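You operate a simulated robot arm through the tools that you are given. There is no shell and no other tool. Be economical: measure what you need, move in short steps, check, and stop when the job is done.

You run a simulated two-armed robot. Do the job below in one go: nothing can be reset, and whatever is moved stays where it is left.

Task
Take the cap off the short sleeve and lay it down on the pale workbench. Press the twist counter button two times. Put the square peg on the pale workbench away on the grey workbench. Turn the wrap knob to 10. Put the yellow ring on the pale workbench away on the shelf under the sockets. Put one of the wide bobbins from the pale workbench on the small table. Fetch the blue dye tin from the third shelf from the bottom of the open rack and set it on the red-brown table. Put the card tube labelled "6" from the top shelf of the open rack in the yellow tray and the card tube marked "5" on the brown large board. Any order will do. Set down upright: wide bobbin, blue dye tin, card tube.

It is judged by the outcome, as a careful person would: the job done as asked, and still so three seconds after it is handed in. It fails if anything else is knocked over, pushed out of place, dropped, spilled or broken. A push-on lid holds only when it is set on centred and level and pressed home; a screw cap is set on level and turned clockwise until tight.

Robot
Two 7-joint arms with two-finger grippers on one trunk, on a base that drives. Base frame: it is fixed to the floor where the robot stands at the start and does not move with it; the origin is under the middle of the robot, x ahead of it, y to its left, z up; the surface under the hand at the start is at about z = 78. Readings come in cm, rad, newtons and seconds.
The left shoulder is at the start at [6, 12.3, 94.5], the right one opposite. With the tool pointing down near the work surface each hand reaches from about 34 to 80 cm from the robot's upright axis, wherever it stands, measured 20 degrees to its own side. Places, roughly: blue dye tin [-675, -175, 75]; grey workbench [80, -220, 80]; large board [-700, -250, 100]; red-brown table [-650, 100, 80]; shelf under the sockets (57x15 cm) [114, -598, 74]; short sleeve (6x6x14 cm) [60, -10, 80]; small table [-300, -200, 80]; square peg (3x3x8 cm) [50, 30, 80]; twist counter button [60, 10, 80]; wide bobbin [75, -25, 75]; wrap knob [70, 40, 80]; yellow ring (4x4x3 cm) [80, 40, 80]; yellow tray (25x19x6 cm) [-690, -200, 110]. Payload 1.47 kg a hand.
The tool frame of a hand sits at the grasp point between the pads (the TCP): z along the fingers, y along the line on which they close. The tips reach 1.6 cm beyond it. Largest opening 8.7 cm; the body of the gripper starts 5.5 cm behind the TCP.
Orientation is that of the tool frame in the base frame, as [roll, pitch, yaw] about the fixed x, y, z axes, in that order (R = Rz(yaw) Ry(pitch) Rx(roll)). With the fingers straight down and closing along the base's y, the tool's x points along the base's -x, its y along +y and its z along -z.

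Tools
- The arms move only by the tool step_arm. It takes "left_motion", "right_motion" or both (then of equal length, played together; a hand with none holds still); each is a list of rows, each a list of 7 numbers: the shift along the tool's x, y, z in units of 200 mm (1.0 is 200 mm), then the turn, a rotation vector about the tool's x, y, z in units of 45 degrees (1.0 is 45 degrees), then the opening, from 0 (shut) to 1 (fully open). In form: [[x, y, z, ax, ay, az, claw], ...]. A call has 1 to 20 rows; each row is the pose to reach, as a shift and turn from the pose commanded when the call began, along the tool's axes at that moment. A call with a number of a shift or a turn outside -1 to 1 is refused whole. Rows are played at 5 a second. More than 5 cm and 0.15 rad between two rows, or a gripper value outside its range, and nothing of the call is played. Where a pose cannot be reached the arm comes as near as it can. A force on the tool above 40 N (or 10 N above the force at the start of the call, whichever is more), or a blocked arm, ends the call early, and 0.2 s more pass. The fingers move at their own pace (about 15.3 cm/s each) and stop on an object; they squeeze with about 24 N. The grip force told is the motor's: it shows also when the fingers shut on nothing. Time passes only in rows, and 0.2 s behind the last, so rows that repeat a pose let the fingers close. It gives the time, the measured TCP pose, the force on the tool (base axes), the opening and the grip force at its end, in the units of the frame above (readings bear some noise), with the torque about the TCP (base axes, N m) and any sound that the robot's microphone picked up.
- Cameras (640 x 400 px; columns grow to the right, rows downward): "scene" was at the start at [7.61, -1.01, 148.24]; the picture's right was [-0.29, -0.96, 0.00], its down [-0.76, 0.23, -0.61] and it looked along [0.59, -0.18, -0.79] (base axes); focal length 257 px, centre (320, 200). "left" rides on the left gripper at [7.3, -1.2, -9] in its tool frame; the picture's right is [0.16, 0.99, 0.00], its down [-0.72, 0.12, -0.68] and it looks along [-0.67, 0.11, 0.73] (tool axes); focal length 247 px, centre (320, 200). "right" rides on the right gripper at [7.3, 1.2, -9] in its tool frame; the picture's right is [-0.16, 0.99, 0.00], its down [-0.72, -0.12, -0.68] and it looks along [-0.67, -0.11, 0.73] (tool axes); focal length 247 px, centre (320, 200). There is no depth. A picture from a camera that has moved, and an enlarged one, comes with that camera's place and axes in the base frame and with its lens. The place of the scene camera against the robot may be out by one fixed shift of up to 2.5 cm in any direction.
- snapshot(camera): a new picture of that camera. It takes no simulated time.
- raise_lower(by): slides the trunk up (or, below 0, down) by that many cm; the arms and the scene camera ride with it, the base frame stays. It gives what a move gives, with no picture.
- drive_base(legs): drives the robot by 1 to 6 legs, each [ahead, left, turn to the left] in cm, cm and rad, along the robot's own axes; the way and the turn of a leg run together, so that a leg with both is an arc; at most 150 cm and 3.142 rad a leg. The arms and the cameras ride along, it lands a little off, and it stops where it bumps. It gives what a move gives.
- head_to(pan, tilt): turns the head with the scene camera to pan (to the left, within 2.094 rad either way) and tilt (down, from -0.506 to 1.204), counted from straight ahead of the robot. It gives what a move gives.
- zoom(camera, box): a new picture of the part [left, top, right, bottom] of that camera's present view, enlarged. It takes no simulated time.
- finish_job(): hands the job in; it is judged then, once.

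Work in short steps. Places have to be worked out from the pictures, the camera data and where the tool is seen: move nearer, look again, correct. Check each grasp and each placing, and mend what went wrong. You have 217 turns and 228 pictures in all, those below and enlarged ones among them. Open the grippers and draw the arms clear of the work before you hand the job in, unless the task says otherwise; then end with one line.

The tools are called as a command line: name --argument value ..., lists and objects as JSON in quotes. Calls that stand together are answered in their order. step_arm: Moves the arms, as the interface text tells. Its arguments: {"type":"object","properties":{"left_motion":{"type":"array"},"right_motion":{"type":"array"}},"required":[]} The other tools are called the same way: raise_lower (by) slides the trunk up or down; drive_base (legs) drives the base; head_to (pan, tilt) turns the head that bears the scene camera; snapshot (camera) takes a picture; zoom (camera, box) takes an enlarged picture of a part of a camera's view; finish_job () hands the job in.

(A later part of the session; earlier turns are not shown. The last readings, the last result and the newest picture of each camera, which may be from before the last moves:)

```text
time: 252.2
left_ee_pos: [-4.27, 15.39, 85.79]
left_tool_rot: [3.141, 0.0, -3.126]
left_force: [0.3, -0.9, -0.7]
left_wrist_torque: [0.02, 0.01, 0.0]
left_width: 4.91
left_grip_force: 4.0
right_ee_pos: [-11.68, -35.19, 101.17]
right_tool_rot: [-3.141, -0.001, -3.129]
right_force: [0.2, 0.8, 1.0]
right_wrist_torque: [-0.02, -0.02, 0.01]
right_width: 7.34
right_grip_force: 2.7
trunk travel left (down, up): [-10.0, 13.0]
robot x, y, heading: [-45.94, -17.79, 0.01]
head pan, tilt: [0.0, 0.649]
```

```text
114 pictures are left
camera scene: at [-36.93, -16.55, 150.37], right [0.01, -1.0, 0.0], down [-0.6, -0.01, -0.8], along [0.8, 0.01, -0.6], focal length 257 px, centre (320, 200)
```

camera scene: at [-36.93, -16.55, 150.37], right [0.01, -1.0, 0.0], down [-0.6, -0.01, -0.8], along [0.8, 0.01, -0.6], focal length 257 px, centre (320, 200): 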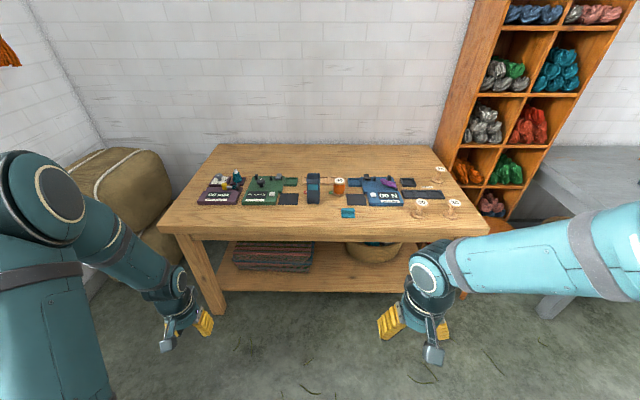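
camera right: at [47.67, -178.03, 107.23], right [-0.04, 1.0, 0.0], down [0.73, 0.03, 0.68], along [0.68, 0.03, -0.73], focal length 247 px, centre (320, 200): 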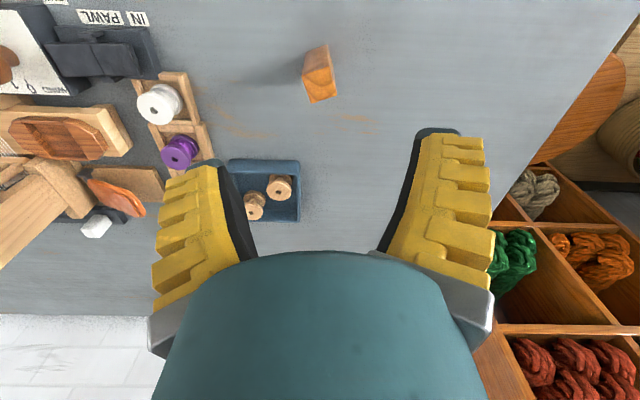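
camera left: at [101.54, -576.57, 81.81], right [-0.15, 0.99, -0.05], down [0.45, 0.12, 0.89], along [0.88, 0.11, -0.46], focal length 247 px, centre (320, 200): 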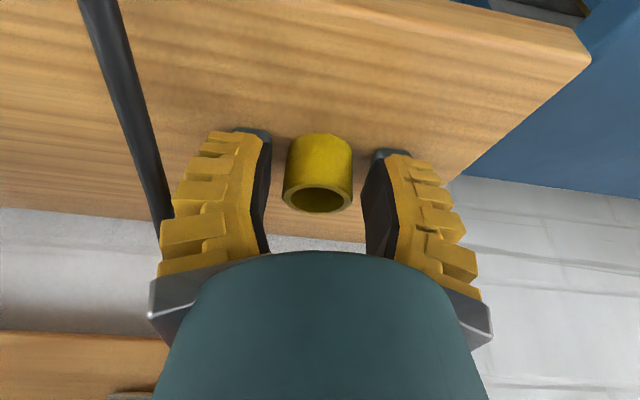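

All is as left. I raise the left hand and drive ahead 47 cm, then look with the right hand's camera at the bobbins.

step_arm --left_motion '[[0, 0, -0.2, 0, 0, 0, 0.5], [0, 0, -0.4, 0, 0, 0, 0.5], [0, 0, -0.6, 0, 0, 0, 0.5], [0, 0, -0.8, 0, 0, 0, 0.5], [0, 0, -0.95, 0, 0, 0, 0.5]]' --right_motion '[[0, 0, -0.1, 0, 0, 0, 1], [0, 0, -0.2, 0, 0, 0, 1], [0, 0, -0.3, 0, 0, 0, 1], [0, 0, -0.4, 0, 0, 0, 1], [0, 0, -0.4, 0, 0, 0, 1]]'

drive_base --legs '[[47, 0, -0.01]]'

snapshot --camera "right"

snapshot --camera "scene"

```text
time: 253.3
left_ee_pos: [-4.44, 15.49, 105.09]
left_tool_rot: [3.141, -0.001, -3.126]
left_force: [-0.7, 0.0, -0.4]
left_wrist_torque: [0.01, -0.02, 0.02]
left_width: 4.9
left_grip_force: 4.3
right_ee_pos: [-11.57, -35.25, 109.03]
right_tool_rot: [-3.141, 0.001, -3.13]
right_force: [-0.9, 0.3, 1.1]
right_wrist_torque: [0.03, 0.0, 0.0]
right_width: 8.72
right_grip_force: 0.0
trunk travel left (down, up): [-10.0, 13.0]
robot x, y, heading: [-46.22, -17.68, 0.016]
head pan, tilt: [0.0, 0.649]
```

```text
time: 256.1
left_ee_pos: [42.49, 15.39, 104.93]
left_tool_rot: [3.141, -0.001, -3.135]
left_force: [-0.1, 0.2, -0.9]
left_wrist_torque: [0.0, 0.03, 0.0]
left_width: 4.91
left_grip_force: 4.1
right_ee_pos: [34.89, -35.2, 109.14]
right_tool_rot: [-3.141, -0.002, -3.138]
right_force: [-0.2, 0.1, 0.1]
right_wrist_torque: [0.02, 0.0, 0.01]
right_width: 8.72
right_grip_force: 0.2
trunk travel left (down, up): [-10.0, 13.0]
robot x, y, heading: [0.35, -17.46, -0.001]
head pan, tilt: [0.0, 0.649]
```

```text
113 pictures are left
camera right: at [27.7, -33.88, 118.17], right [0.15, 0.99, 0.0], down [0.72, -0.11, 0.68], along [0.67, -0.1, -0.73], focal length 247 px, centre (320, 200)
```

right: 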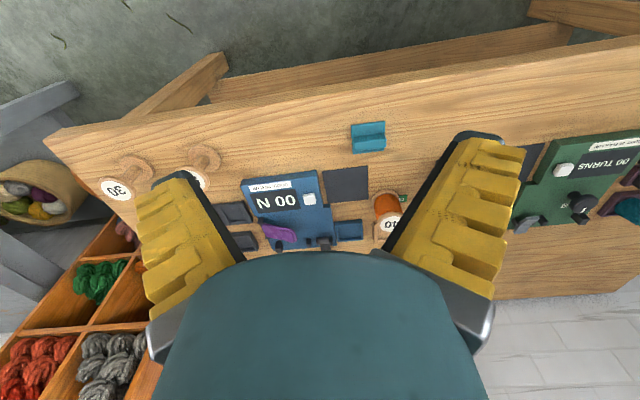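

```text
112 pictures are left
camera scene: at [9.76, -16.27, 150.37], right [0.0, -1.0, 0.0], down [-0.6, 0.0, -0.8], along [0.8, 0.0, -0.6], focal length 257 px, centre (320, 200)
```

scene: 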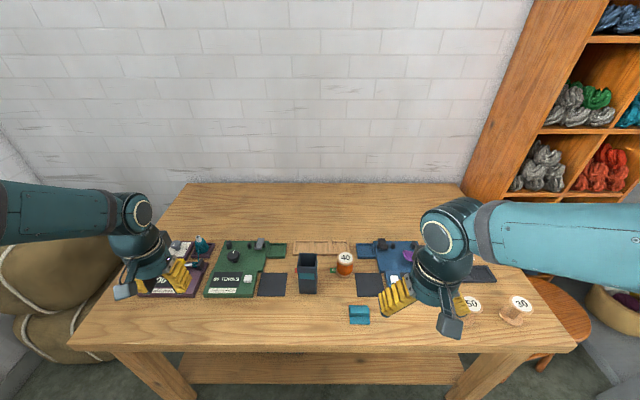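

zoom --camera "scene" --box '[320, 230, 380, 290]'

zoom --camera "scene" --box '[450, 280, 550, 340]'

```text
6.67 times, centred on (350, 260) of scene
camera zoom: at [9.76, -16.27, 150.37], right [0.0, -1.0, 0.0], down [-0.6, 0.0, -0.8], along [0.8, 0.0, -0.6], focal length 1711 px, centre (120, -200)
```

zoom: 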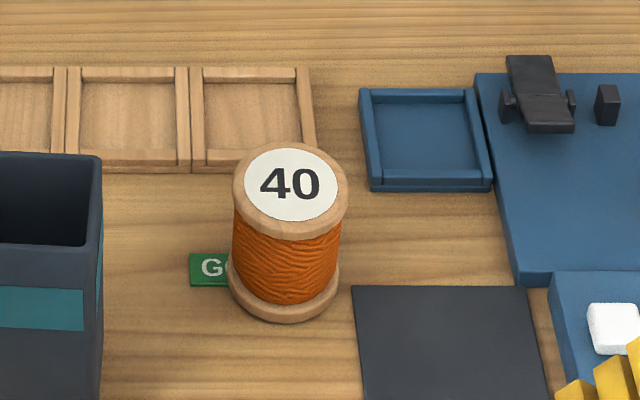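

```text
6.40 times, centred on (500, 310) of scene
camera zoom: at [9.76, -16.27, 150.37], right [0.0, -1.0, 0.0], down [-0.6, 0.0, -0.8], along [0.8, 0.0, -0.6], focal length 1643 px, centre (-832, -504)
```

zoom: 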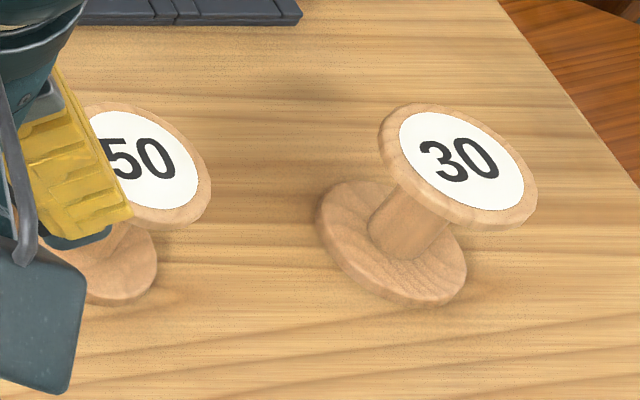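

The 40 bobbin has the same wide flanges (5.7 cm) and matches the place given, so I take it. I move the right hand toward it for a precise view.

step_arm --right_motion '[[-0.2, 0.1, 0, 0, 0, 0, 1], [-0.4, 0.2, 0, 0, 0, 0, 1], [-0.6, 0.3, 0.05, 0, 0, 0, 1], [-0.8, 0.42, 0.15, 0, 0, 0, 1], [-1, 0.5, 0.25, 0, 0, 0, 1], [-1, 0.5, 0.25, 0, 0, 0, 1]]'

snapshot --camera "right"

```text
refused: row 4 steps farther than a row can; nothing moved
```

```text
109 pictures are left
camera right: at [27.7, -33.88, 118.17], right [0.15, 0.99, 0.0], down [0.72, -0.11, 0.68], along [0.67, -0.1, -0.73], focal length 247 px, centre (320, 200)
```

right: 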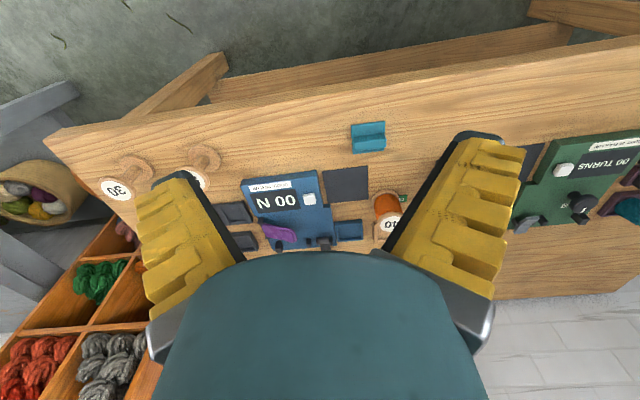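

Smaller row steps.

step_arm --right_motion '[[-0.2, 0.1, 0, 0, 0, 0, 1], [-0.4, 0.2, 0.05, 0, 0, 0, 1], [-0.6, 0.3, 0.1, 0, 0, 0, 1], [-0.8, 0.4, 0.15, 0, 0, 0, 1], [-1, 0.5, 0.2, 0, 0, 0, 1], [-1, 0.5, 0.2, 0, 0, 0, 1]]'

snapshot --camera "right"

```text
time: 257.5
left_ee_pos: [42.44, 15.4, 104.86]
left_tool_rot: [3.14, 0.001, -3.135]
left_force: [-0.1, 0.6, 0.7]
left_wrist_torque: [0.0, -0.01, 0.0]
left_width: 4.94
left_grip_force: 3.8
right_ee_pos: [54.76, -25.16, 105.14]
right_tool_rot: [3.141, -0.001, -3.139]
right_force: [-0.8, -0.2, 0.5]
right_wrist_torque: [0.02, -0.01, -0.01]
right_width: 8.68
right_grip_force: 0.1
trunk travel left (down, up): [-10.0, 13.0]
robot x, y, heading: [0.77, -17.52, 0.004]
head pan, tilt: [0.0, 0.649]
```

```text
108 pictures are left
camera right: at [47.55, -23.85, 114.19], right [0.15, 0.99, 0.0], down [0.72, -0.11, 0.68], along [0.67, -0.1, -0.73], focal length 247 px, centre (320, 200)
```

right: 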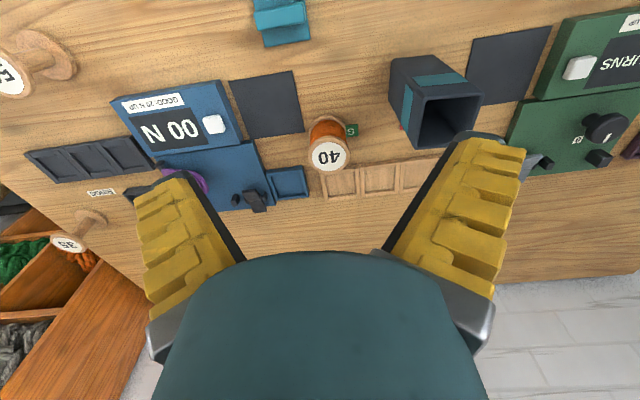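

The bobbin is centred at (65.3, −25.1), top z ≈ 86. I go over it and down to z 92, then check.

step_arm --right_motion '[[-0.2, 0, 0, 0, 0, 0, 1], [-0.4, 0, 0, 0, 0, 0, 1], [-0.528, 0, 0.1, 0, 0, 0, 1], [-0.528, 0, 0.3, 0, 0, 0, 1], [-0.528, 0, 0.5, 0, 0, 0, 1], [-0.528, 0, 0.66, 0, 0, 0, 1], [-0.528, 0, 0.66, 0, 0, 0, 1]]'

snapshot --camera "right"

```text
time: 259.1
left_ee_pos: [42.52, 15.49, 104.91]
left_tool_rot: [-3.142, -0.002, -3.135]
left_force: [0.8, 0.6, 0.2]
left_wrist_torque: [-0.01, 0.01, 0.0]
left_width: 4.91
left_grip_force: 3.9
right_ee_pos: [65.37, -24.86, 91.92]
right_tool_rot: [3.141, 0.0, -3.138]
right_force: [-0.4, 0.3, 0.0]
right_wrist_torque: [0.01, -0.02, -0.02]
right_width: 8.69
right_grip_force: 0.2
trunk travel left (down, up): [-10.0, 13.0]
robot x, y, heading: [0.63, -17.0, 0.005]
head pan, tilt: [0.0, 0.649]
```

```text
107 pictures are left
camera right: at [58.11, -23.67, 100.92], right [0.15, 0.99, 0.0], down [0.72, -0.11, 0.68], along [0.67, -0.11, -0.73], focal length 247 px, centre (320, 200)
```

right: 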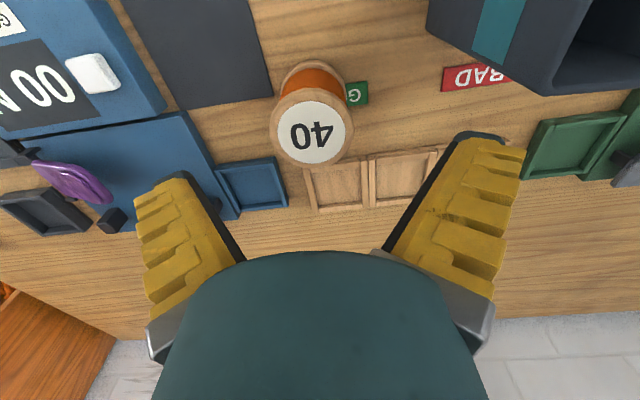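

Aligned to within half a cm. I correct, descend to z 84 and close.

step_arm --right_motion '[[-0.01, -0.025, 0.05, 0, 0, 0, 1], [-0.01, -0.025, 0.2, 0, 0, 0, 1], [-0.01, -0.025, 0.33, 0, 0, 0, 1], [-0.01, -0.025, 0.4, 0, 0, 0, 1], [-0.01, -0.025, 0.4, 0, 0, 0, 0.7], [-0.01, -0.025, 0.4, 0, 0, 0, 0.4], [-0.01, -0.025, 0.4, 0, 0, 0, 0.3], [-0.01, -0.025, 0.4, 0, 0, 0, 0.3]]'

snapshot --camera "right"

```text
time: 260.9
left_ee_pos: [42.5, 15.47, 104.87]
left_tool_rot: [-3.141, -0.001, -3.136]
left_force: [0.6, 0.1, -0.2]
left_wrist_torque: [0.02, 0.0, 0.01]
left_width: 4.93
left_grip_force: 4.5
right_ee_pos: [65.65, -25.44, 83.86]
right_tool_rot: [3.14, 0.0, -3.139]
right_force: [-0.3, -0.2, 0.1]
right_wrist_torque: [-0.07, 0.03, -0.01]
right_width: 5.66
right_grip_force: 24.0
trunk travel left (down, up): [-10.0, 13.0]
robot x, y, heading: [0.35, -17.76, 0.001]
head pan, tilt: [0.0, 0.649]
```

```text
106 pictures are left
camera right: at [58.43, -24.27, 92.94], right [0.15, 0.99, 0.0], down [0.72, -0.11, 0.68], along [0.67, -0.1, -0.73], focal length 247 px, centre (320, 200)
```

right: 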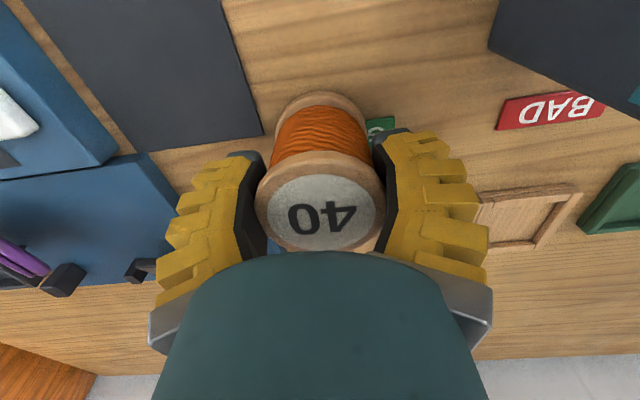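

Gripped at 5.66 cm. I lift straight up and pull back toward the robot.

step_arm --right_motion '[[0, 0, -0.15, 0, 0, 0, 0.3], [0, 0, -0.35, 0, 0, 0, 0.3], [0, 0, -0.55, 0, 0, 0, 0.3], [0, 0, -0.75, 0, 0, 0, 0.3], [0, 0, -0.95, 0, 0, 0, 0.3], [0.2, -0.05, -0.95, 0, 0, 0, 0.3], [0.4, -0.1, -0.95, 0, 0, 0, 0.3], [0.6, -0.15, -0.95, 0, 0, 0, 0.3], [0.8, -0.15, -0.95, 0, 0, 0, 0.3], [1, -0.15, -0.95, 0, 0, 0, 0.3]]'

snapshot --camera "right"

snapshot --camera "scene"

```text
time: 263.1
left_ee_pos: [42.39, 15.38, 104.98]
left_tool_rot: [-3.141, 0.0, -3.135]
left_force: [1.0, 0.2, 0.5]
left_wrist_torque: [0.01, -0.03, 0.01]
left_width: 4.9
left_grip_force: 3.9
right_ee_pos: [45.45, -28.55, 102.89]
right_tool_rot: [3.141, 0.002, -3.137]
right_force: [-0.1, -0.2, -0.7]
right_wrist_torque: [0.0, 0.01, -0.01]
right_width: 5.68
right_grip_force: 23.7
trunk travel left (down, up): [-10.0, 13.0]
robot x, y, heading: [0.49, -17.38, 0.002]
head pan, tilt: [0.0, 0.649]
```

```text
105 pictures are left
camera right: at [38.14, -27.29, 111.94], right [0.15, 0.99, 0.0], down [0.72, -0.11, 0.68], along [0.67, -0.1, -0.73], focal length 247 px, centre (320, 200)
```

right: 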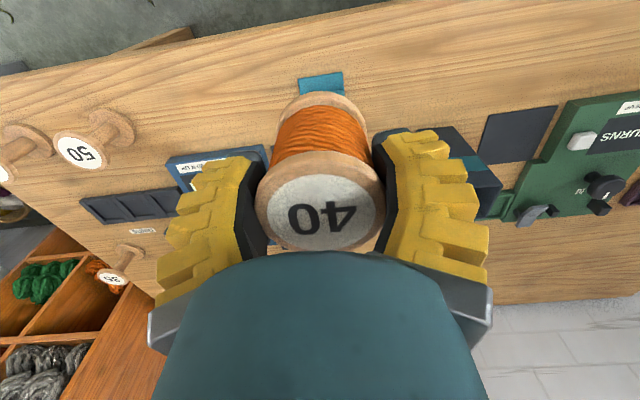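

```text
104 pictures are left
camera scene: at [9.57, -16.3, 150.38], right [0.0, -1.0, 0.0], down [-0.6, 0.0, -0.8], along [0.8, 0.0, -0.6], focal length 257 px, centre (320, 200)
```

scene: 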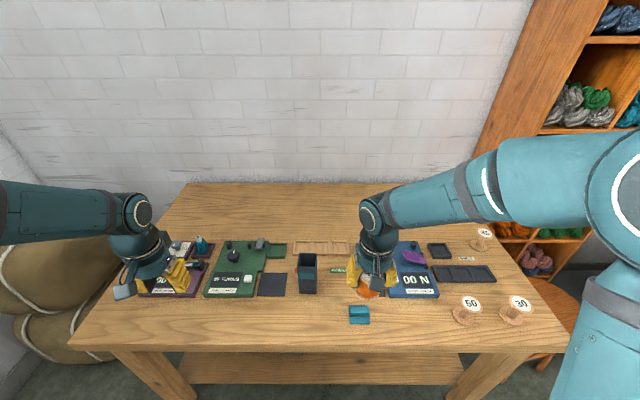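

The bobbin is secure. I back away, turn toward the small table's direction and look.

drive_base --legs '[[-60, 0, 0], [0, 0, -2.5]]'

head_to --pan 0 --tilt 0.35

snapshot --camera "scene"

```text
time: 272.4
left_ee_pos: [-73.72, -68.99, 104.78]
left_tool_rot: [-3.14, -0.002, 0.644]
left_force: [0.4, 0.5, -0.6]
left_wrist_torque: [0.03, -0.01, -0.01]
left_width: 4.87
left_grip_force: 4.3
right_ee_pos: [-102.28, -35.26, 102.83]
right_tool_rot: [-3.141, 0.001, 0.641]
right_force: [1.0, 0.1, -0.4]
right_wrist_torque: [0.02, -0.01, 0.02]
right_width: 5.68
right_grip_force: 24.1
trunk travel left (down, up): [-10.0, 13.0]
robot x, y, heading: [-59.75, -17.3, -2.502]
head pan, tilt: [0.0, 0.649]
```

```text
time: 273.2
left_ee_pos: [-73.72, -68.98, 104.91]
left_tool_rot: [3.14, -0.002, 0.644]
left_force: [-1.1, 0.3, 0.6]
left_wrist_torque: [0.0, 0.01, -0.01]
left_width: 4.93
left_grip_force: 3.7
right_ee_pos: [-102.29, -35.36, 102.87]
right_tool_rot: [-3.141, 0.001, 0.64]
right_force: [-0.1, 0.0, -0.8]
right_wrist_torque: [-0.02, -0.01, -0.01]
right_width: 5.65
right_grip_force: 24.3
trunk travel left (down, up): [-10.0, 13.0]
robot x, y, heading: [-59.31, -17.56, -2.497]
head pan, tilt: [0.0, 0.351]
```

```text
103 pictures are left
camera scene: at [-68.42, -22.47, 153.07], right [-0.6, 0.8, 0.0], down [0.28, 0.21, -0.94], along [-0.75, -0.56, -0.34], focal length 257 px, centre (320, 200)
```

scene: 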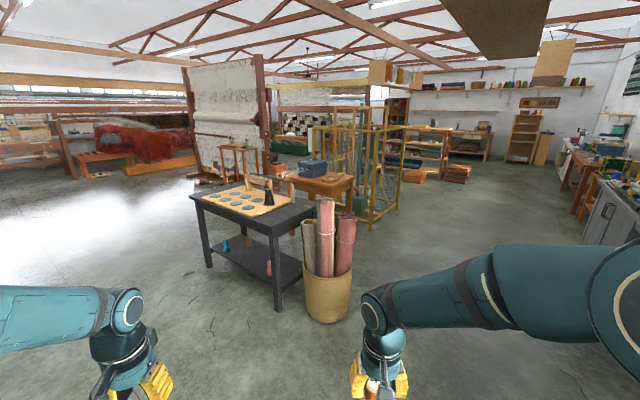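

zoom --camera "scene" --box '[180, 130, 420, 290]'

head_to --pan -0.7 --tilt 0.3

snapshot --camera "scene"

```text
2.50 times, centred on (300, 210) of scene
camera zoom: at [-68.42, -22.47, 153.07], right [-0.6, 0.8, 0.0], down [0.28, 0.21, -0.94], along [-0.75, -0.56, -0.34], focal length 642 px, centre (370, 175)
```

zoom: 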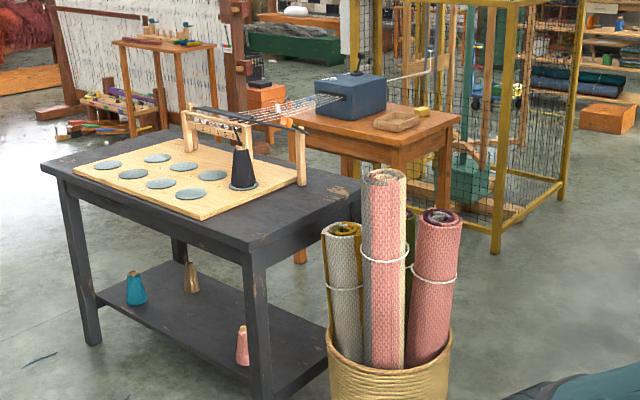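

```text
time: 274.3
left_ee_pos: [-73.8, -68.94, 104.91]
left_tool_rot: [-3.14, -0.001, 0.644]
left_force: [-0.6, 0.1, 0.5]
left_wrist_torque: [-0.01, 0.01, 0.02]
left_width: 4.93
left_grip_force: 4.0
right_ee_pos: [-102.41, -35.27, 102.84]
right_tool_rot: [3.141, 0.001, 0.639]
right_force: [0.7, -0.5, 0.3]
right_wrist_torque: [0.01, -0.01, -0.01]
right_width: 5.67
right_grip_force: 23.9
trunk travel left (down, up): [-10.0, 13.0]
robot x, y, heading: [-59.5, -17.07, -2.503]
head pan, tilt: [-0.7, 0.3]
```

```text
101 pictures are left
camera scene: at [-70.27, -16.35, 153.55], right [0.06, 1.0, 0.0], down [0.3, -0.02, -0.96], along [-0.95, 0.06, -0.3], focal length 257 px, centre (320, 200)
```

scene: 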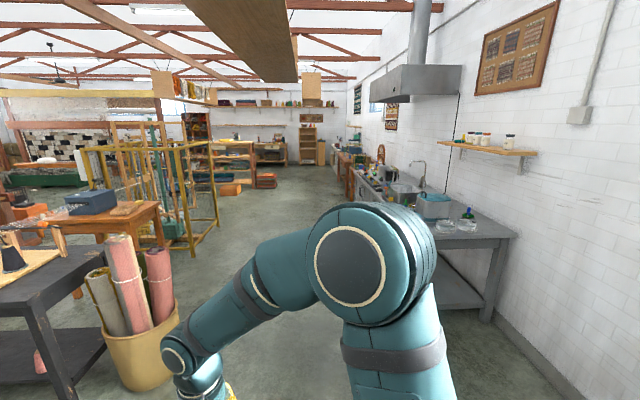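

The brown table with the blue-grey box, at about x −260…−315, y −155…−225, is the small table. I'll approach it from its +y side, aiming for the free corner near (−270, −164).

drive_base --legs '[[0, 0, 0.93], [0, -107, 0], [0, -107, 0]]'

head_to --pan 0 --tilt 0.6

snapshot --camera "scene"

```text
time: 295.6
left_ee_pos: [-241.57, -57.32, 104.94]
left_tool_rot: [3.142, -0.003, 1.557]
left_force: [-0.2, -0.4, 0.2]
left_wrist_torque: [0.01, -0.03, -0.03]
left_width: 4.9
left_grip_force: 3.9
right_ee_pos: [-285.57, -59.4, 102.89]
right_tool_rot: [3.141, -0.001, 1.554]
right_force: [0.7, 0.9, -1.1]
right_wrist_torque: [0.03, -0.05, 0.05]
right_width: 5.57
right_grip_force: 23.6
trunk travel left (down, up): [-10.0, 13.0]
robot x, y, heading: [-273.39, -14.29, -1.593]
head pan, tilt: [-0.7, 0.3]
```

```text
time: 296.7
left_ee_pos: [-241.45, -57.34, 104.87]
left_tool_rot: [-3.141, 0.0, 1.556]
left_force: [0.2, -0.6, -0.7]
left_wrist_torque: [0.01, 0.0, -0.02]
left_width: 4.89
left_grip_force: 4.4
right_ee_pos: [-285.63, -59.35, 102.88]
right_tool_rot: [-3.14, -0.001, 1.552]
right_force: [-0.1, -0.2, 0.0]
right_wrist_torque: [0.02, 0.0, 0.0]
right_width: 5.53
right_grip_force: 23.8
trunk travel left (down, up): [-10.0, 13.0]
robot x, y, heading: [-273.64, -14.51, -1.588]
head pan, tilt: [0.0, 0.6]
```

```text
100 pictures are left
camera scene: at [-274.29, -23.4, 150.8], right [-1.0, 0.02, 0.0], down [0.01, 0.56, -0.83], along [-0.02, -0.83, -0.56], focal length 257 px, centre (320, 200)
```

scene: 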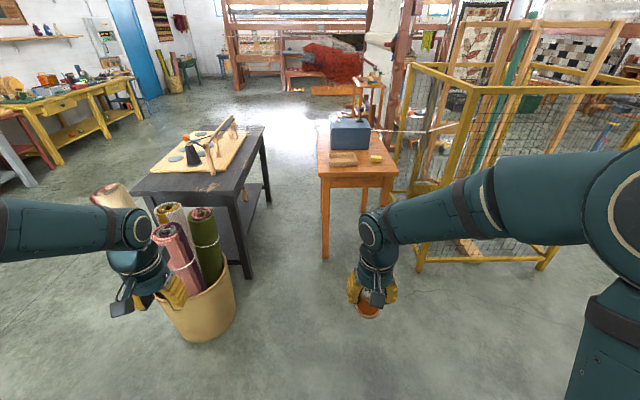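

The near table edge is y ≈ −152, with a free front strip in front of the wooden tray. I aim for (−300, −159) and drive right 15 and ahead 84.

drive_base --legs '[[0, -15, 0.017], [84, 0, 0]]'

head_to --pan 0 --tilt 0.85

snapshot --camera "scene"

snapshot --camera "right"

```text
time: 302.7
left_ee_pos: [-254.83, -139.88, 104.95]
left_tool_rot: [3.14, -0.001, 1.586]
left_force: [0.7, 0.0, 0.0]
left_wrist_torque: [0.04, 0.01, 0.03]
left_width: 4.89
left_grip_force: 4.2
right_ee_pos: [-298.75, -143.18, 102.83]
right_tool_rot: [-3.141, -0.002, 1.583]
right_force: [-0.2, -0.6, 0.1]
right_wrist_torque: [-0.02, -0.01, -0.04]
right_width: 5.52
right_grip_force: 24.1
trunk travel left (down, up): [-10.0, 13.0]
robot x, y, heading: [-288.1, -98.37, -1.557]
head pan, tilt: [0.0, 0.6]
```

```text
time: 303.5
left_ee_pos: [-254.69, -139.79, 104.98]
left_tool_rot: [-3.141, -0.001, 1.585]
left_force: [1.0, 0.0, -0.1]
left_wrist_torque: [0.03, -0.01, 0.0]
left_width: 4.89
left_grip_force: 3.6
right_ee_pos: [-298.79, -143.18, 102.82]
right_tool_rot: [-3.14, 0.0, 1.583]
right_force: [-0.5, -0.1, -0.3]
right_wrist_torque: [0.01, -0.01, -0.01]
right_width: 5.52
right_grip_force: 24.4
trunk travel left (down, up): [-10.0, 13.0]
robot x, y, heading: [-288.37, -98.5, -1.555]
head pan, tilt: [0.0, 0.85]
```

```text
99 pictures are left
camera scene: at [-288.55, -105.81, 148.72], right [-1.0, -0.01, 0.0], down [-0.01, 0.75, -0.66], along [0.01, -0.66, -0.75], focal length 257 px, centre (320, 200)
```

scene: 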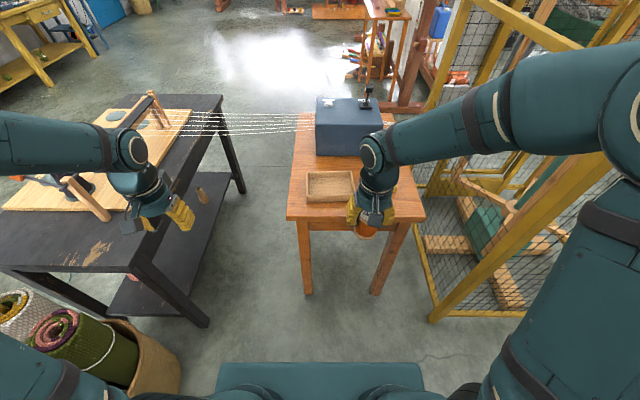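

```text
98 pictures are left
camera right: at [-297.61, -135.75, 111.91], right [0.99, -0.15, 0.0], down [-0.11, -0.73, 0.68], along [-0.1, -0.67, -0.73], focal length 247 px, centre (320, 200)
```

right: 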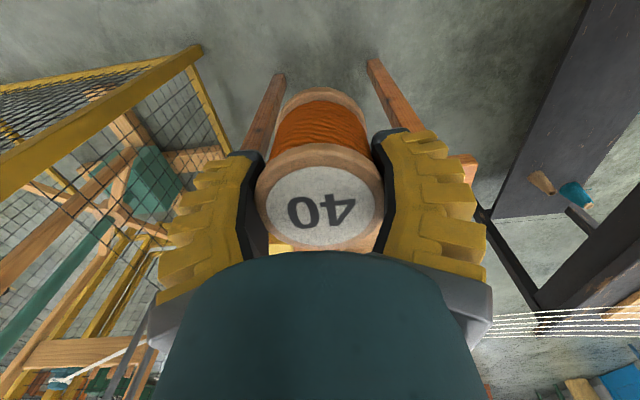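

The wooden tray leaves the right front corner of the table free (x −304…−323). I move the bobbin sideways toward it and look for the yellow block.

step_arm --right_motion '[[0, -0.2, 0, 0, 0, 0, 0.3], [-0.05, -0.4, 0, 0, 0, 0, 0.3], [-0.1, -0.6, 0, 0, 0, 0, 0.3], [-0.15, -0.7, 0, 0, 0, 0, 0.3], [-0.15, -0.7, 0, 0, 0, 0, 0.3]]'

zoom --camera "scene" --box '[270, 100, 470, 300]'

snapshot --camera "left"

```text
time: 304.7
left_ee_pos: [-254.81, -139.86, 104.85]
left_tool_rot: [-3.14, -0.001, 1.588]
left_force: [0.6, 0.2, 0.1]
left_wrist_torque: [-0.03, -0.03, -0.03]
left_width: 4.91
left_grip_force: 3.8
right_ee_pos: [-312.67, -146.43, 102.86]
right_tool_rot: [3.141, 0.0, 1.581]
right_force: [-0.2, 0.5, 0.3]
right_wrist_torque: [-0.03, -0.01, 0.01]
right_width: 5.53
right_grip_force: 24.7
trunk travel left (down, up): [-10.0, 13.0]
robot x, y, heading: [-288.22, -98.2, -1.558]
head pan, tilt: [0.0, 0.85]
```

```text
2.00 times, centred on (370, 200) of scene
camera zoom: at [-288.55, -105.79, 148.71], right [-1.0, -0.01, 0.0], down [-0.01, 0.75, -0.66], along [0.01, -0.66, -0.75], focal length 513 px, centre (220, 200)
```

zoom: 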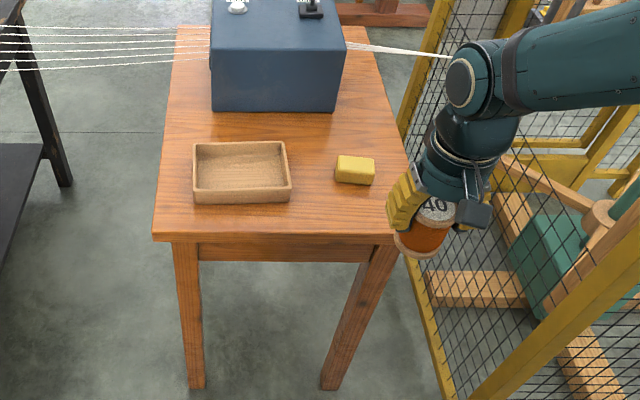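

```text
96 pictures are left
camera left: at [-256.06, -132.56, 113.9], right [0.98, 0.17, 0.0], down [0.13, -0.72, 0.68], along [0.12, -0.67, -0.73], focal length 247 px, centre (320, 200)
```

left: 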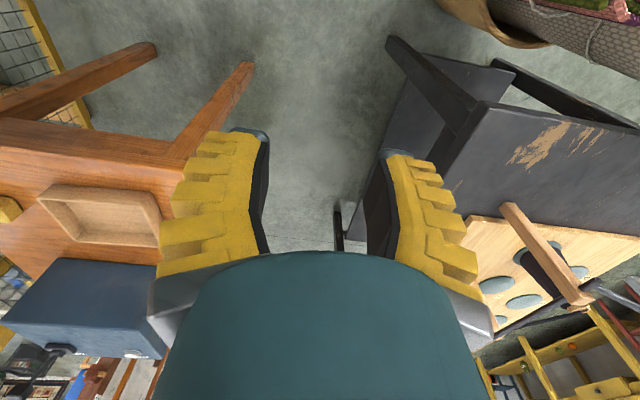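

Free gap between tray and yellow block: target (−306, −166). I move the bobbin over it.

step_arm --right_motion '[[-0.2, 0.07, 0, 0, 0, 0, 0.3], [-0.4, 0.14, 0, 0, 0, 0, 0.3], [-0.6, 0.2, 0, 0, 0, 0, 0.3], [-0.8, 0.27, 0, 0, 0, 0, 0.3], [-0.985, 0.325, 0, 0, 0, 0, 0.3], [-0.985, 0.325, 0.2, 0, 0, 0, 0.3], [-0.985, 0.325, 0.4, 0, 0, 0, 0.3], [-0.985, 0.325, 0.4, 0, 0, 0, 0.3]]'

snapshot --camera "right"

zoom --camera "scene" --box '[270, 100, 470, 300]'

```text
time: 306.5
left_ee_pos: [-254.79, -139.72, 104.96]
left_tool_rot: [3.142, 0.0, 1.586]
left_force: [-0.6, -0.1, 0.1]
left_wrist_torque: [0.01, 0.01, 0.0]
left_width: 4.92
left_grip_force: 3.1
right_ee_pos: [-305.98, -166.02, 94.81]
right_tool_rot: [3.141, 0.0, 1.583]
right_force: [0.2, -0.5, -1.1]
right_wrist_torque: [0.02, -0.02, 0.02]
right_width: 5.53
right_grip_force: 24.1
trunk travel left (down, up): [-10.0, 13.0]
robot x, y, heading: [-288.36, -98.19, -1.562]
head pan, tilt: [0.0, 0.85]
```

```text
95 pictures are left
camera right: at [-304.83, -158.55, 103.86], right [0.99, -0.15, 0.0], down [-0.11, -0.73, 0.68], along [-0.1, -0.67, -0.73], focal length 247 px, centre (320, 200)
```

right: 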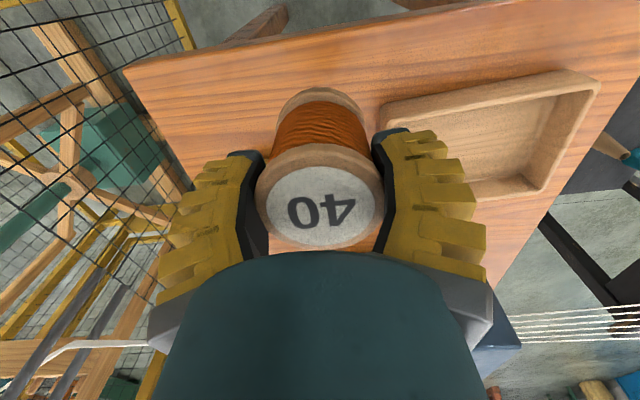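

```text
2.00 times, centred on (370, 200) of scene
camera zoom: at [-288.56, -105.76, 148.72], right [-1.0, -0.01, 0.0], down [-0.01, 0.75, -0.66], along [0.01, -0.66, -0.75], focal length 513 px, centre (220, 200)
```

zoom: 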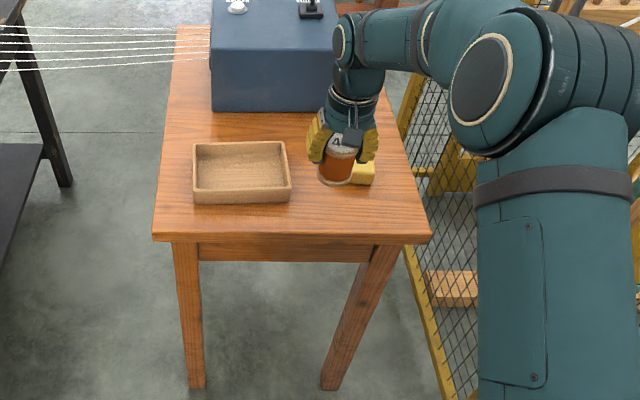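

By the wrist camera the table edge is at y ≈ −162, so I go 2 cm deeper (y −168.2) and slightly right, then lower.

step_arm --right_motion '[[-0.11, -0.066, 0, 0, 0, 0, 0.3], [-0.11, -0.066, 0.15, 0, 0, 0, 0.3], [-0.11, -0.066, 0.3, 0, 0, 0, 0.3], [-0.11, -0.066, 0.38, 0, 0, 0, 0.3], [-0.11, -0.066, 0.38, 0, 0, 0, 0.3]]'

snapshot --camera "right"

zoom --camera "scene" --box '[330, 130, 430, 230]'

```text
time: 307.7
left_ee_pos: [-254.78, -139.79, 104.92]
left_tool_rot: [-3.141, -0.001, 1.587]
left_force: [0.5, 0.0, 0.2]
left_wrist_torque: [-0.01, 0.0, -0.01]
left_width: 4.91
left_grip_force: 4.0
right_ee_pos: [-307.14, -168.21, 87.17]
right_tool_rot: [-3.142, 0.0, 1.583]
right_force: [0.0, -0.4, -1.0]
right_wrist_torque: [0.04, 0.0, 0.01]
right_width: 5.49
right_grip_force: 24.0
trunk travel left (down, up): [-10.0, 13.0]
robot x, y, heading: [-288.06, -98.31, -1.561]
head pan, tilt: [0.0, 0.85]
```

```text
93 pictures are left
camera right: at [-306.15, -160.81, 96.23], right [0.99, -0.15, 0.0], down [-0.11, -0.73, 0.68], along [-0.1, -0.67, -0.73], focal length 247 px, centre (320, 200)
```

right: 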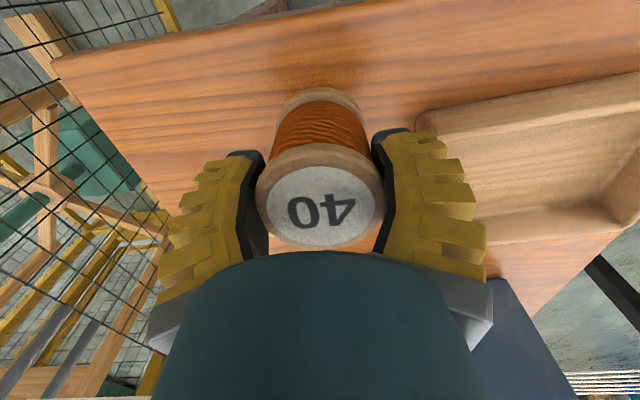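

```text
4.00 times, centred on (380, 180) of scene
camera zoom: at [-288.55, -105.81, 148.71], right [-1.0, -0.01, 0.0], down [-0.01, 0.75, -0.66], along [0.01, -0.66, -0.75], focal length 1027 px, centre (80, 280)
```

zoom: 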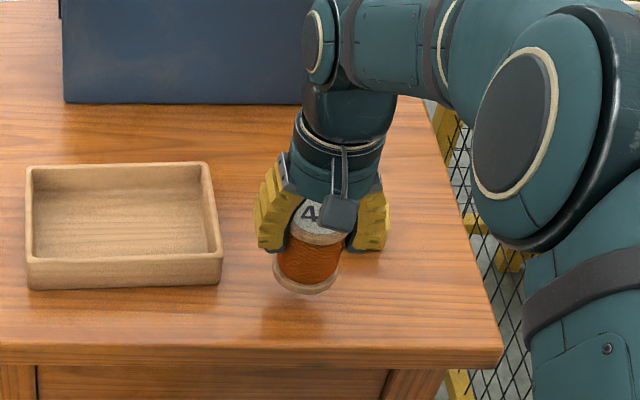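

step_arm --right_motion '[[0, 0, 0.03, 0, 0, 0, 0.3], [0, 0, 0.06, 0, 0, 0, 0.3], [0, 0, 0.08, 0, 0, 0, 0.3], [0, 0, 0.08, 0, 0, 0, 0.3]]'

```text
time: 308.7
left_ee_pos: [-254.79, -139.85, 104.83]
left_tool_rot: [-3.142, -0.001, 1.587]
left_force: [-0.8, -0.1, 0.2]
left_wrist_torque: [0.01, 0.0, 0.02]
left_width: 4.94
left_grip_force: 4.1
right_ee_pos: [-307.31, -168.19, 85.61]
right_tool_rot: [3.141, 0.001, 1.582]
right_force: [-0.9, -0.5, -0.9]
right_wrist_torque: [0.02, 0.03, 0.02]
right_width: 5.49
right_grip_force: 23.8
trunk travel left (down, up): [-10.0, 13.0]
robot x, y, heading: [-288.17, -98.17, -1.556]
head pan, tilt: [0.0, 0.85]
```

step_arm --right_motion '[[0, 0, 0.015, 0, 0, 0, 0.3], [0, 0, 0.03, 0, 0, 0, 0.3], [0, 0, 0.045, 0, 0, 0, 0.3], [0, 0, 0.055, 0, 0, 0, 0.3], [0, 0, 0.055, 0, 0, 0, 0.3]]'

zoom --camera "scene" --box '[330, 130, 430, 230]'

```text
time: 309.9
left_ee_pos: [-254.83, -139.98, 104.8]
left_tool_rot: [-3.141, -0.001, 1.587]
left_force: [-0.1, -0.6, 0.6]
left_wrist_torque: [0.0, 0.02, -0.01]
left_width: 4.9
left_grip_force: 4.0
right_ee_pos: [-307.2, -168.14, 84.49]
right_tool_rot: [3.14, 0.0, 1.584]
right_force: [-0.4, -0.7, -0.9]
right_wrist_torque: [0.0, 0.01, -0.02]
right_width: 5.51
right_grip_force: 23.8
trunk travel left (down, up): [-10.0, 13.0]
robot x, y, heading: [-288.15, -98.16, -1.556]
head pan, tilt: [0.0, 0.85]
```

```text
4.00 times, centred on (380, 180) of scene
camera zoom: at [-288.55, -105.81, 148.71], right [-1.0, -0.01, 0.0], down [-0.01, 0.75, -0.66], along [0.01, -0.66, -0.75], focal length 1027 px, centre (80, 280)
```

zoom: 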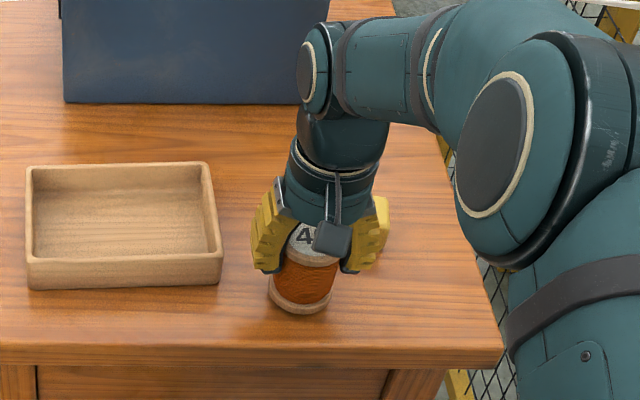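

step_arm --right_motion '[[0, 0, 0.01, 0, 0, 0, 0.3], [0, 0, 0.02, 0, 0, 0, 0.3], [0, 0, 0.03, 0, 0, 0, 0.3], [0, 0, 0.04, 0, 0, 0, 0.3], [0, 0, 0.04, 0, 0, 0, 0.3]]'

```text
time: 311.1
left_ee_pos: [-254.69, -139.87, 104.88]
left_tool_rot: [-3.142, 0.0, 1.585]
left_force: [0.2, -0.7, 0.3]
left_wrist_torque: [0.03, 0.01, -0.02]
left_width: 4.92
left_grip_force: 3.6
right_ee_pos: [-307.18, -168.16, 83.67]
right_tool_rot: [3.14, 0.0, 1.584]
right_force: [0.5, 0.5, 3.6]
right_wrist_torque: [0.15, -0.01, -0.01]
right_width: 5.5
right_grip_force: 23.7
trunk travel left (down, up): [-10.0, 13.0]
robot x, y, heading: [-288.17, -98.0, -1.561]
head pan, tilt: [0.0, 0.85]
```

Contact. I open modestly (to ~7 cm), rise straight, and check.

step_arm --right_motion '[[0, 0, 0, 0, 0, 0, 0.65], [0, 0, 0, 0, 0, 0, 0.8], [0, 0, 0, 0, 0, 0, 0.8], [0, 0, -0.1, 0, 0, 0, 0.8], [0, 0, -0.25, 0, 0, 0, 0.8], [0, 0, -0.45, 0, 0, 0, 0.8], [0, 0, -0.65, 0, 0, 0, 0.8], [0.1, 0, -0.8, 0, 0, 0, 0.8], [0.3, 0, -0.9, 0, 0, 0, 0.8], [0.5, 0, -0.95, 0, 0, 0, 0.8]]'

zoom --camera "scene" --box '[290, 110, 430, 230]'

```text
time: 313.3
left_ee_pos: [-254.87, -139.73, 104.83]
left_tool_rot: [3.14, 0.001, 1.587]
left_force: [0.7, 0.7, -0.3]
left_wrist_torque: [-0.01, -0.01, 0.03]
left_width: 4.89
left_grip_force: 3.9
right_ee_pos: [-307.32, -158.11, 102.87]
right_tool_rot: [3.141, 0.0, 1.582]
right_force: [0.1, -0.3, 0.3]
right_wrist_torque: [0.01, 0.01, -0.05]
right_width: 7.31
right_grip_force: 2.4
trunk travel left (down, up): [-10.0, 13.0]
robot x, y, heading: [-288.4, -98.11, -1.557]
head pan, tilt: [0.0, 0.85]
```

```text
3.33 times, centred on (360, 170) of scene
camera zoom: at [-288.56, -105.7, 148.72], right [-1.0, -0.01, 0.0], down [-0.01, 0.75, -0.66], along [0.01, -0.66, -0.75], focal length 856 px, centre (187, 300)
```

zoom: 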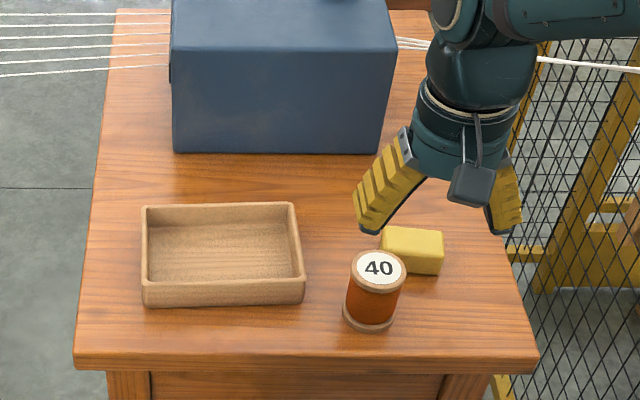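

The bobbin stands upright on the small table with its neighbours untouched. I back off, turn to face −x and look down the room toward the rack.

step_arm --right_motion '[[0.2, 0.1, 0, 0, 0, 0, 0.8], [0.4, 0.2, 0, 0, 0, 0, 0.8], [0.6, 0.2, 0, 0, 0, 0, 0.8], [0.75, 0.2, 0, 0, 0, 0, 0.8]]'

drive_base --legs '[[-75, 0, 0], [0, 0, -1.585]]'

head_to --pan 0 --tilt 0.25

snapshot --camera "scene"

```text
time: 314.3
left_ee_pos: [-254.83, -139.73, 104.88]
left_tool_rot: [3.141, 0.001, 1.587]
left_force: [0.7, 0.4, 0.2]
left_wrist_torque: [0.03, -0.01, -0.01]
left_width: 4.91
left_grip_force: 4.1
right_ee_pos: [-303.5, -143.19, 102.72]
right_tool_rot: [-3.141, 0.001, 1.583]
right_force: [-0.1, 0.2, -0.3]
right_wrist_torque: [-0.02, 0.04, -0.04]
right_width: 7.34
right_grip_force: 2.1
trunk travel left (down, up): [-10.0, 13.0]
robot x, y, heading: [-287.88, -98.22, -1.56]
head pan, tilt: [0.0, 0.85]
```

```text
time: 322.2
left_ee_pos: [-331.21, -55.64, 104.99]
left_tool_rot: [3.141, -0.001, -0.003]
left_force: [0.7, -0.3, 0.5]
left_wrist_torque: [0.01, -0.03, 0.03]
left_width: 4.93
left_grip_force: 4.3
right_ee_pos: [-333.55, -6.85, 102.74]
right_tool_rot: [3.141, 0.001, -0.006]
right_force: [-0.3, 0.3, -0.2]
right_wrist_torque: [0.01, -0.01, 0.02]
right_width: 7.29
right_grip_force: 2.2
trunk travel left (down, up): [-10.0, 13.0]
robot x, y, heading: [-288.78, -22.86, 3.134]
head pan, tilt: [0.0, 0.85]
```

```text
time: 323.2
left_ee_pos: [-331.12, -55.62, 104.92]
left_tool_rot: [3.141, -0.001, -0.005]
left_force: [-0.1, -0.2, 1.2]
left_wrist_torque: [-0.01, 0.02, 0.0]
left_width: 4.92
left_grip_force: 4.1
right_ee_pos: [-333.65, -6.81, 102.85]
right_tool_rot: [3.141, 0.001, -0.007]
right_force: [-0.5, 0.3, 0.4]
right_wrist_torque: [0.01, -0.01, 0.0]
right_width: 7.32
right_grip_force: 2.5
trunk travel left (down, up): [-10.0, 13.0]
robot x, y, heading: [-288.95, -23.16, 3.135]
head pan, tilt: [0.0, 0.25]
```

```text
89 pictures are left
camera scene: at [-299.81, -21.9, 154.02], right [0.01, 1.0, 0.0], down [0.25, 0.0, -0.97], along [-0.97, 0.01, -0.25], focal length 257 px, centre (320, 200)
```

scene: 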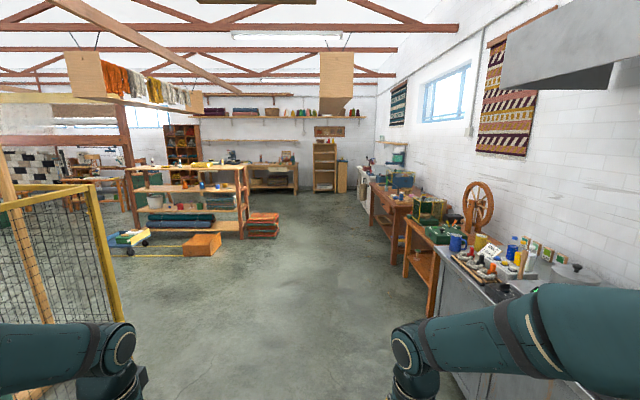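

zoom --camera "scene" --box '[110, 130, 310, 260]'

zoom --camera "scene" --box '[340, 130, 460, 260]'

```text
3.08 times, centred on (210, 195) of scene
camera zoom: at [-299.81, -21.9, 154.02], right [0.01, 1.0, 0.0], down [0.25, 0.0, -0.97], along [-0.97, 0.01, -0.25], focal length 790 px, centre (658, 215)
```

zoom: 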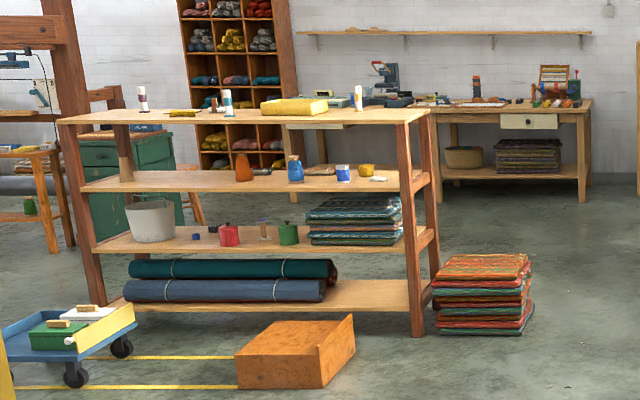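

```text
3.08 times, centred on (400, 195) of scene
camera zoom: at [-299.81, -21.9, 154.02], right [0.01, 1.0, 0.0], down [0.25, 0.0, -0.97], along [-0.97, 0.01, -0.25], focal length 790 px, centre (74, 215)
```

zoom: 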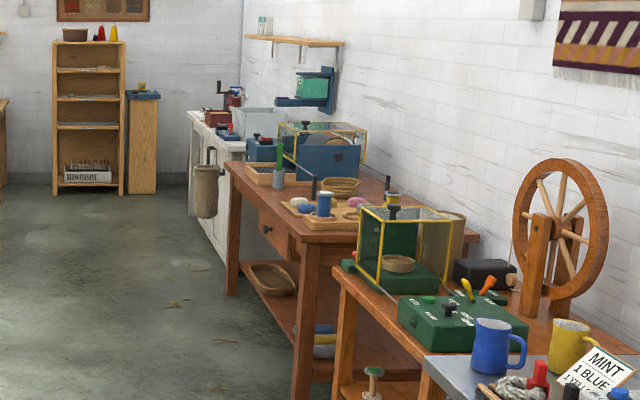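

The open rack's front is blocked by an orange box and a cart, but its back side seems open. The tubes, yellow tray and brown board are all on its top shelf. I drive along the aisle to x ≈ −560 and view the rack from its front-right to read the labels.

drive_base --legs '[[0, -20, 0.006], [135, 0, 0], [135, 0, 0]]'

head_to --pan 0.95 --tilt 0.3

snapshot --camera "scene"

```text
time: 338.4
left_ee_pos: [-602.45, -35.64, 104.93]
left_tool_rot: [-3.141, -0.001, 0.008]
left_force: [0.5, -0.1, -0.1]
left_wrist_torque: [0.01, -0.01, -0.02]
left_width: 4.88
left_grip_force: 3.9
right_ee_pos: [-605.34, 13.03, 102.75]
right_tool_rot: [3.14, -0.001, 0.004]
right_force: [-0.3, 0.5, -0.3]
right_wrist_torque: [0.02, -0.04, -0.03]
right_width: 7.32
right_grip_force: 3.0
trunk travel left (down, up): [-10.0, 13.0]
robot x, y, heading: [-560.17, -2.68, -3.133]
head pan, tilt: [0.0, 0.25]
```

```text
time: 339.6
left_ee_pos: [-602.47, -35.57, 104.87]
left_tool_rot: [-3.141, -0.001, 0.006]
left_force: [-0.7, -0.4, 0.1]
left_wrist_torque: [-0.01, 0.01, 0.01]
left_width: 4.89
left_grip_force: 3.9
right_ee_pos: [-605.52, 13.2, 102.74]
right_tool_rot: [-3.141, -0.001, 0.005]
right_force: [0.2, -0.3, 0.3]
right_wrist_torque: [-0.02, 0.02, -0.03]
right_width: 7.32
right_grip_force: 3.0
trunk travel left (down, up): [-10.0, 13.0]
robot x, y, heading: [-560.57, -2.58, -3.136]
head pan, tilt: [0.949, 0.3]
```

```text
86 pictures are left
camera scene: at [-567.5, -9.18, 153.55], right [-0.81, 0.58, 0.0], down [0.17, 0.24, -0.96], along [-0.55, -0.78, -0.3], focal length 257 px, centre (320, 200)
```

scene: 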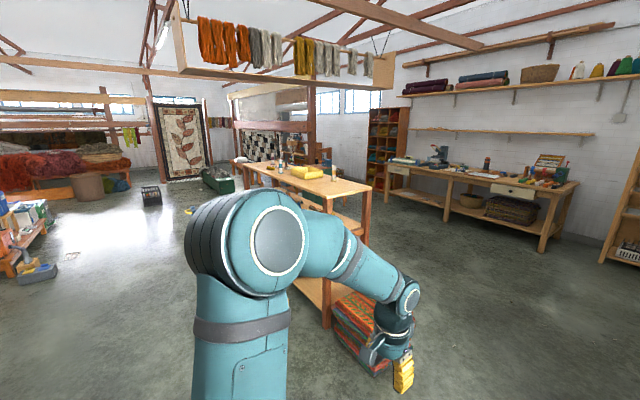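

zoom --camera "scene" --box '[230, 140, 380, 230]'

```text
4.27 times, centred on (305, 185) of scene
camera zoom: at [-567.5, -9.18, 153.55], right [-0.81, 0.58, 0.0], down [0.17, 0.24, -0.96], along [-0.55, -0.78, -0.3], focal length 1095 px, centre (384, 264)
```

zoom: 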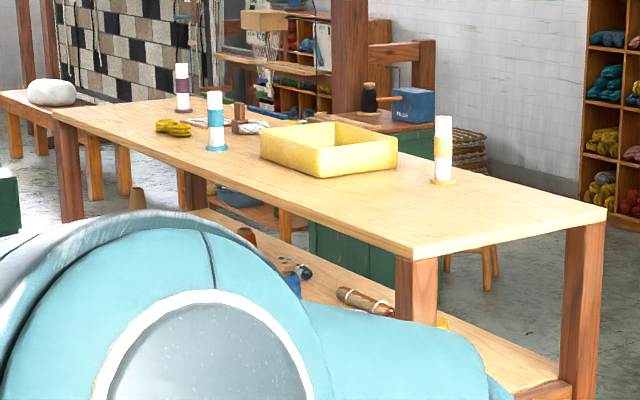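

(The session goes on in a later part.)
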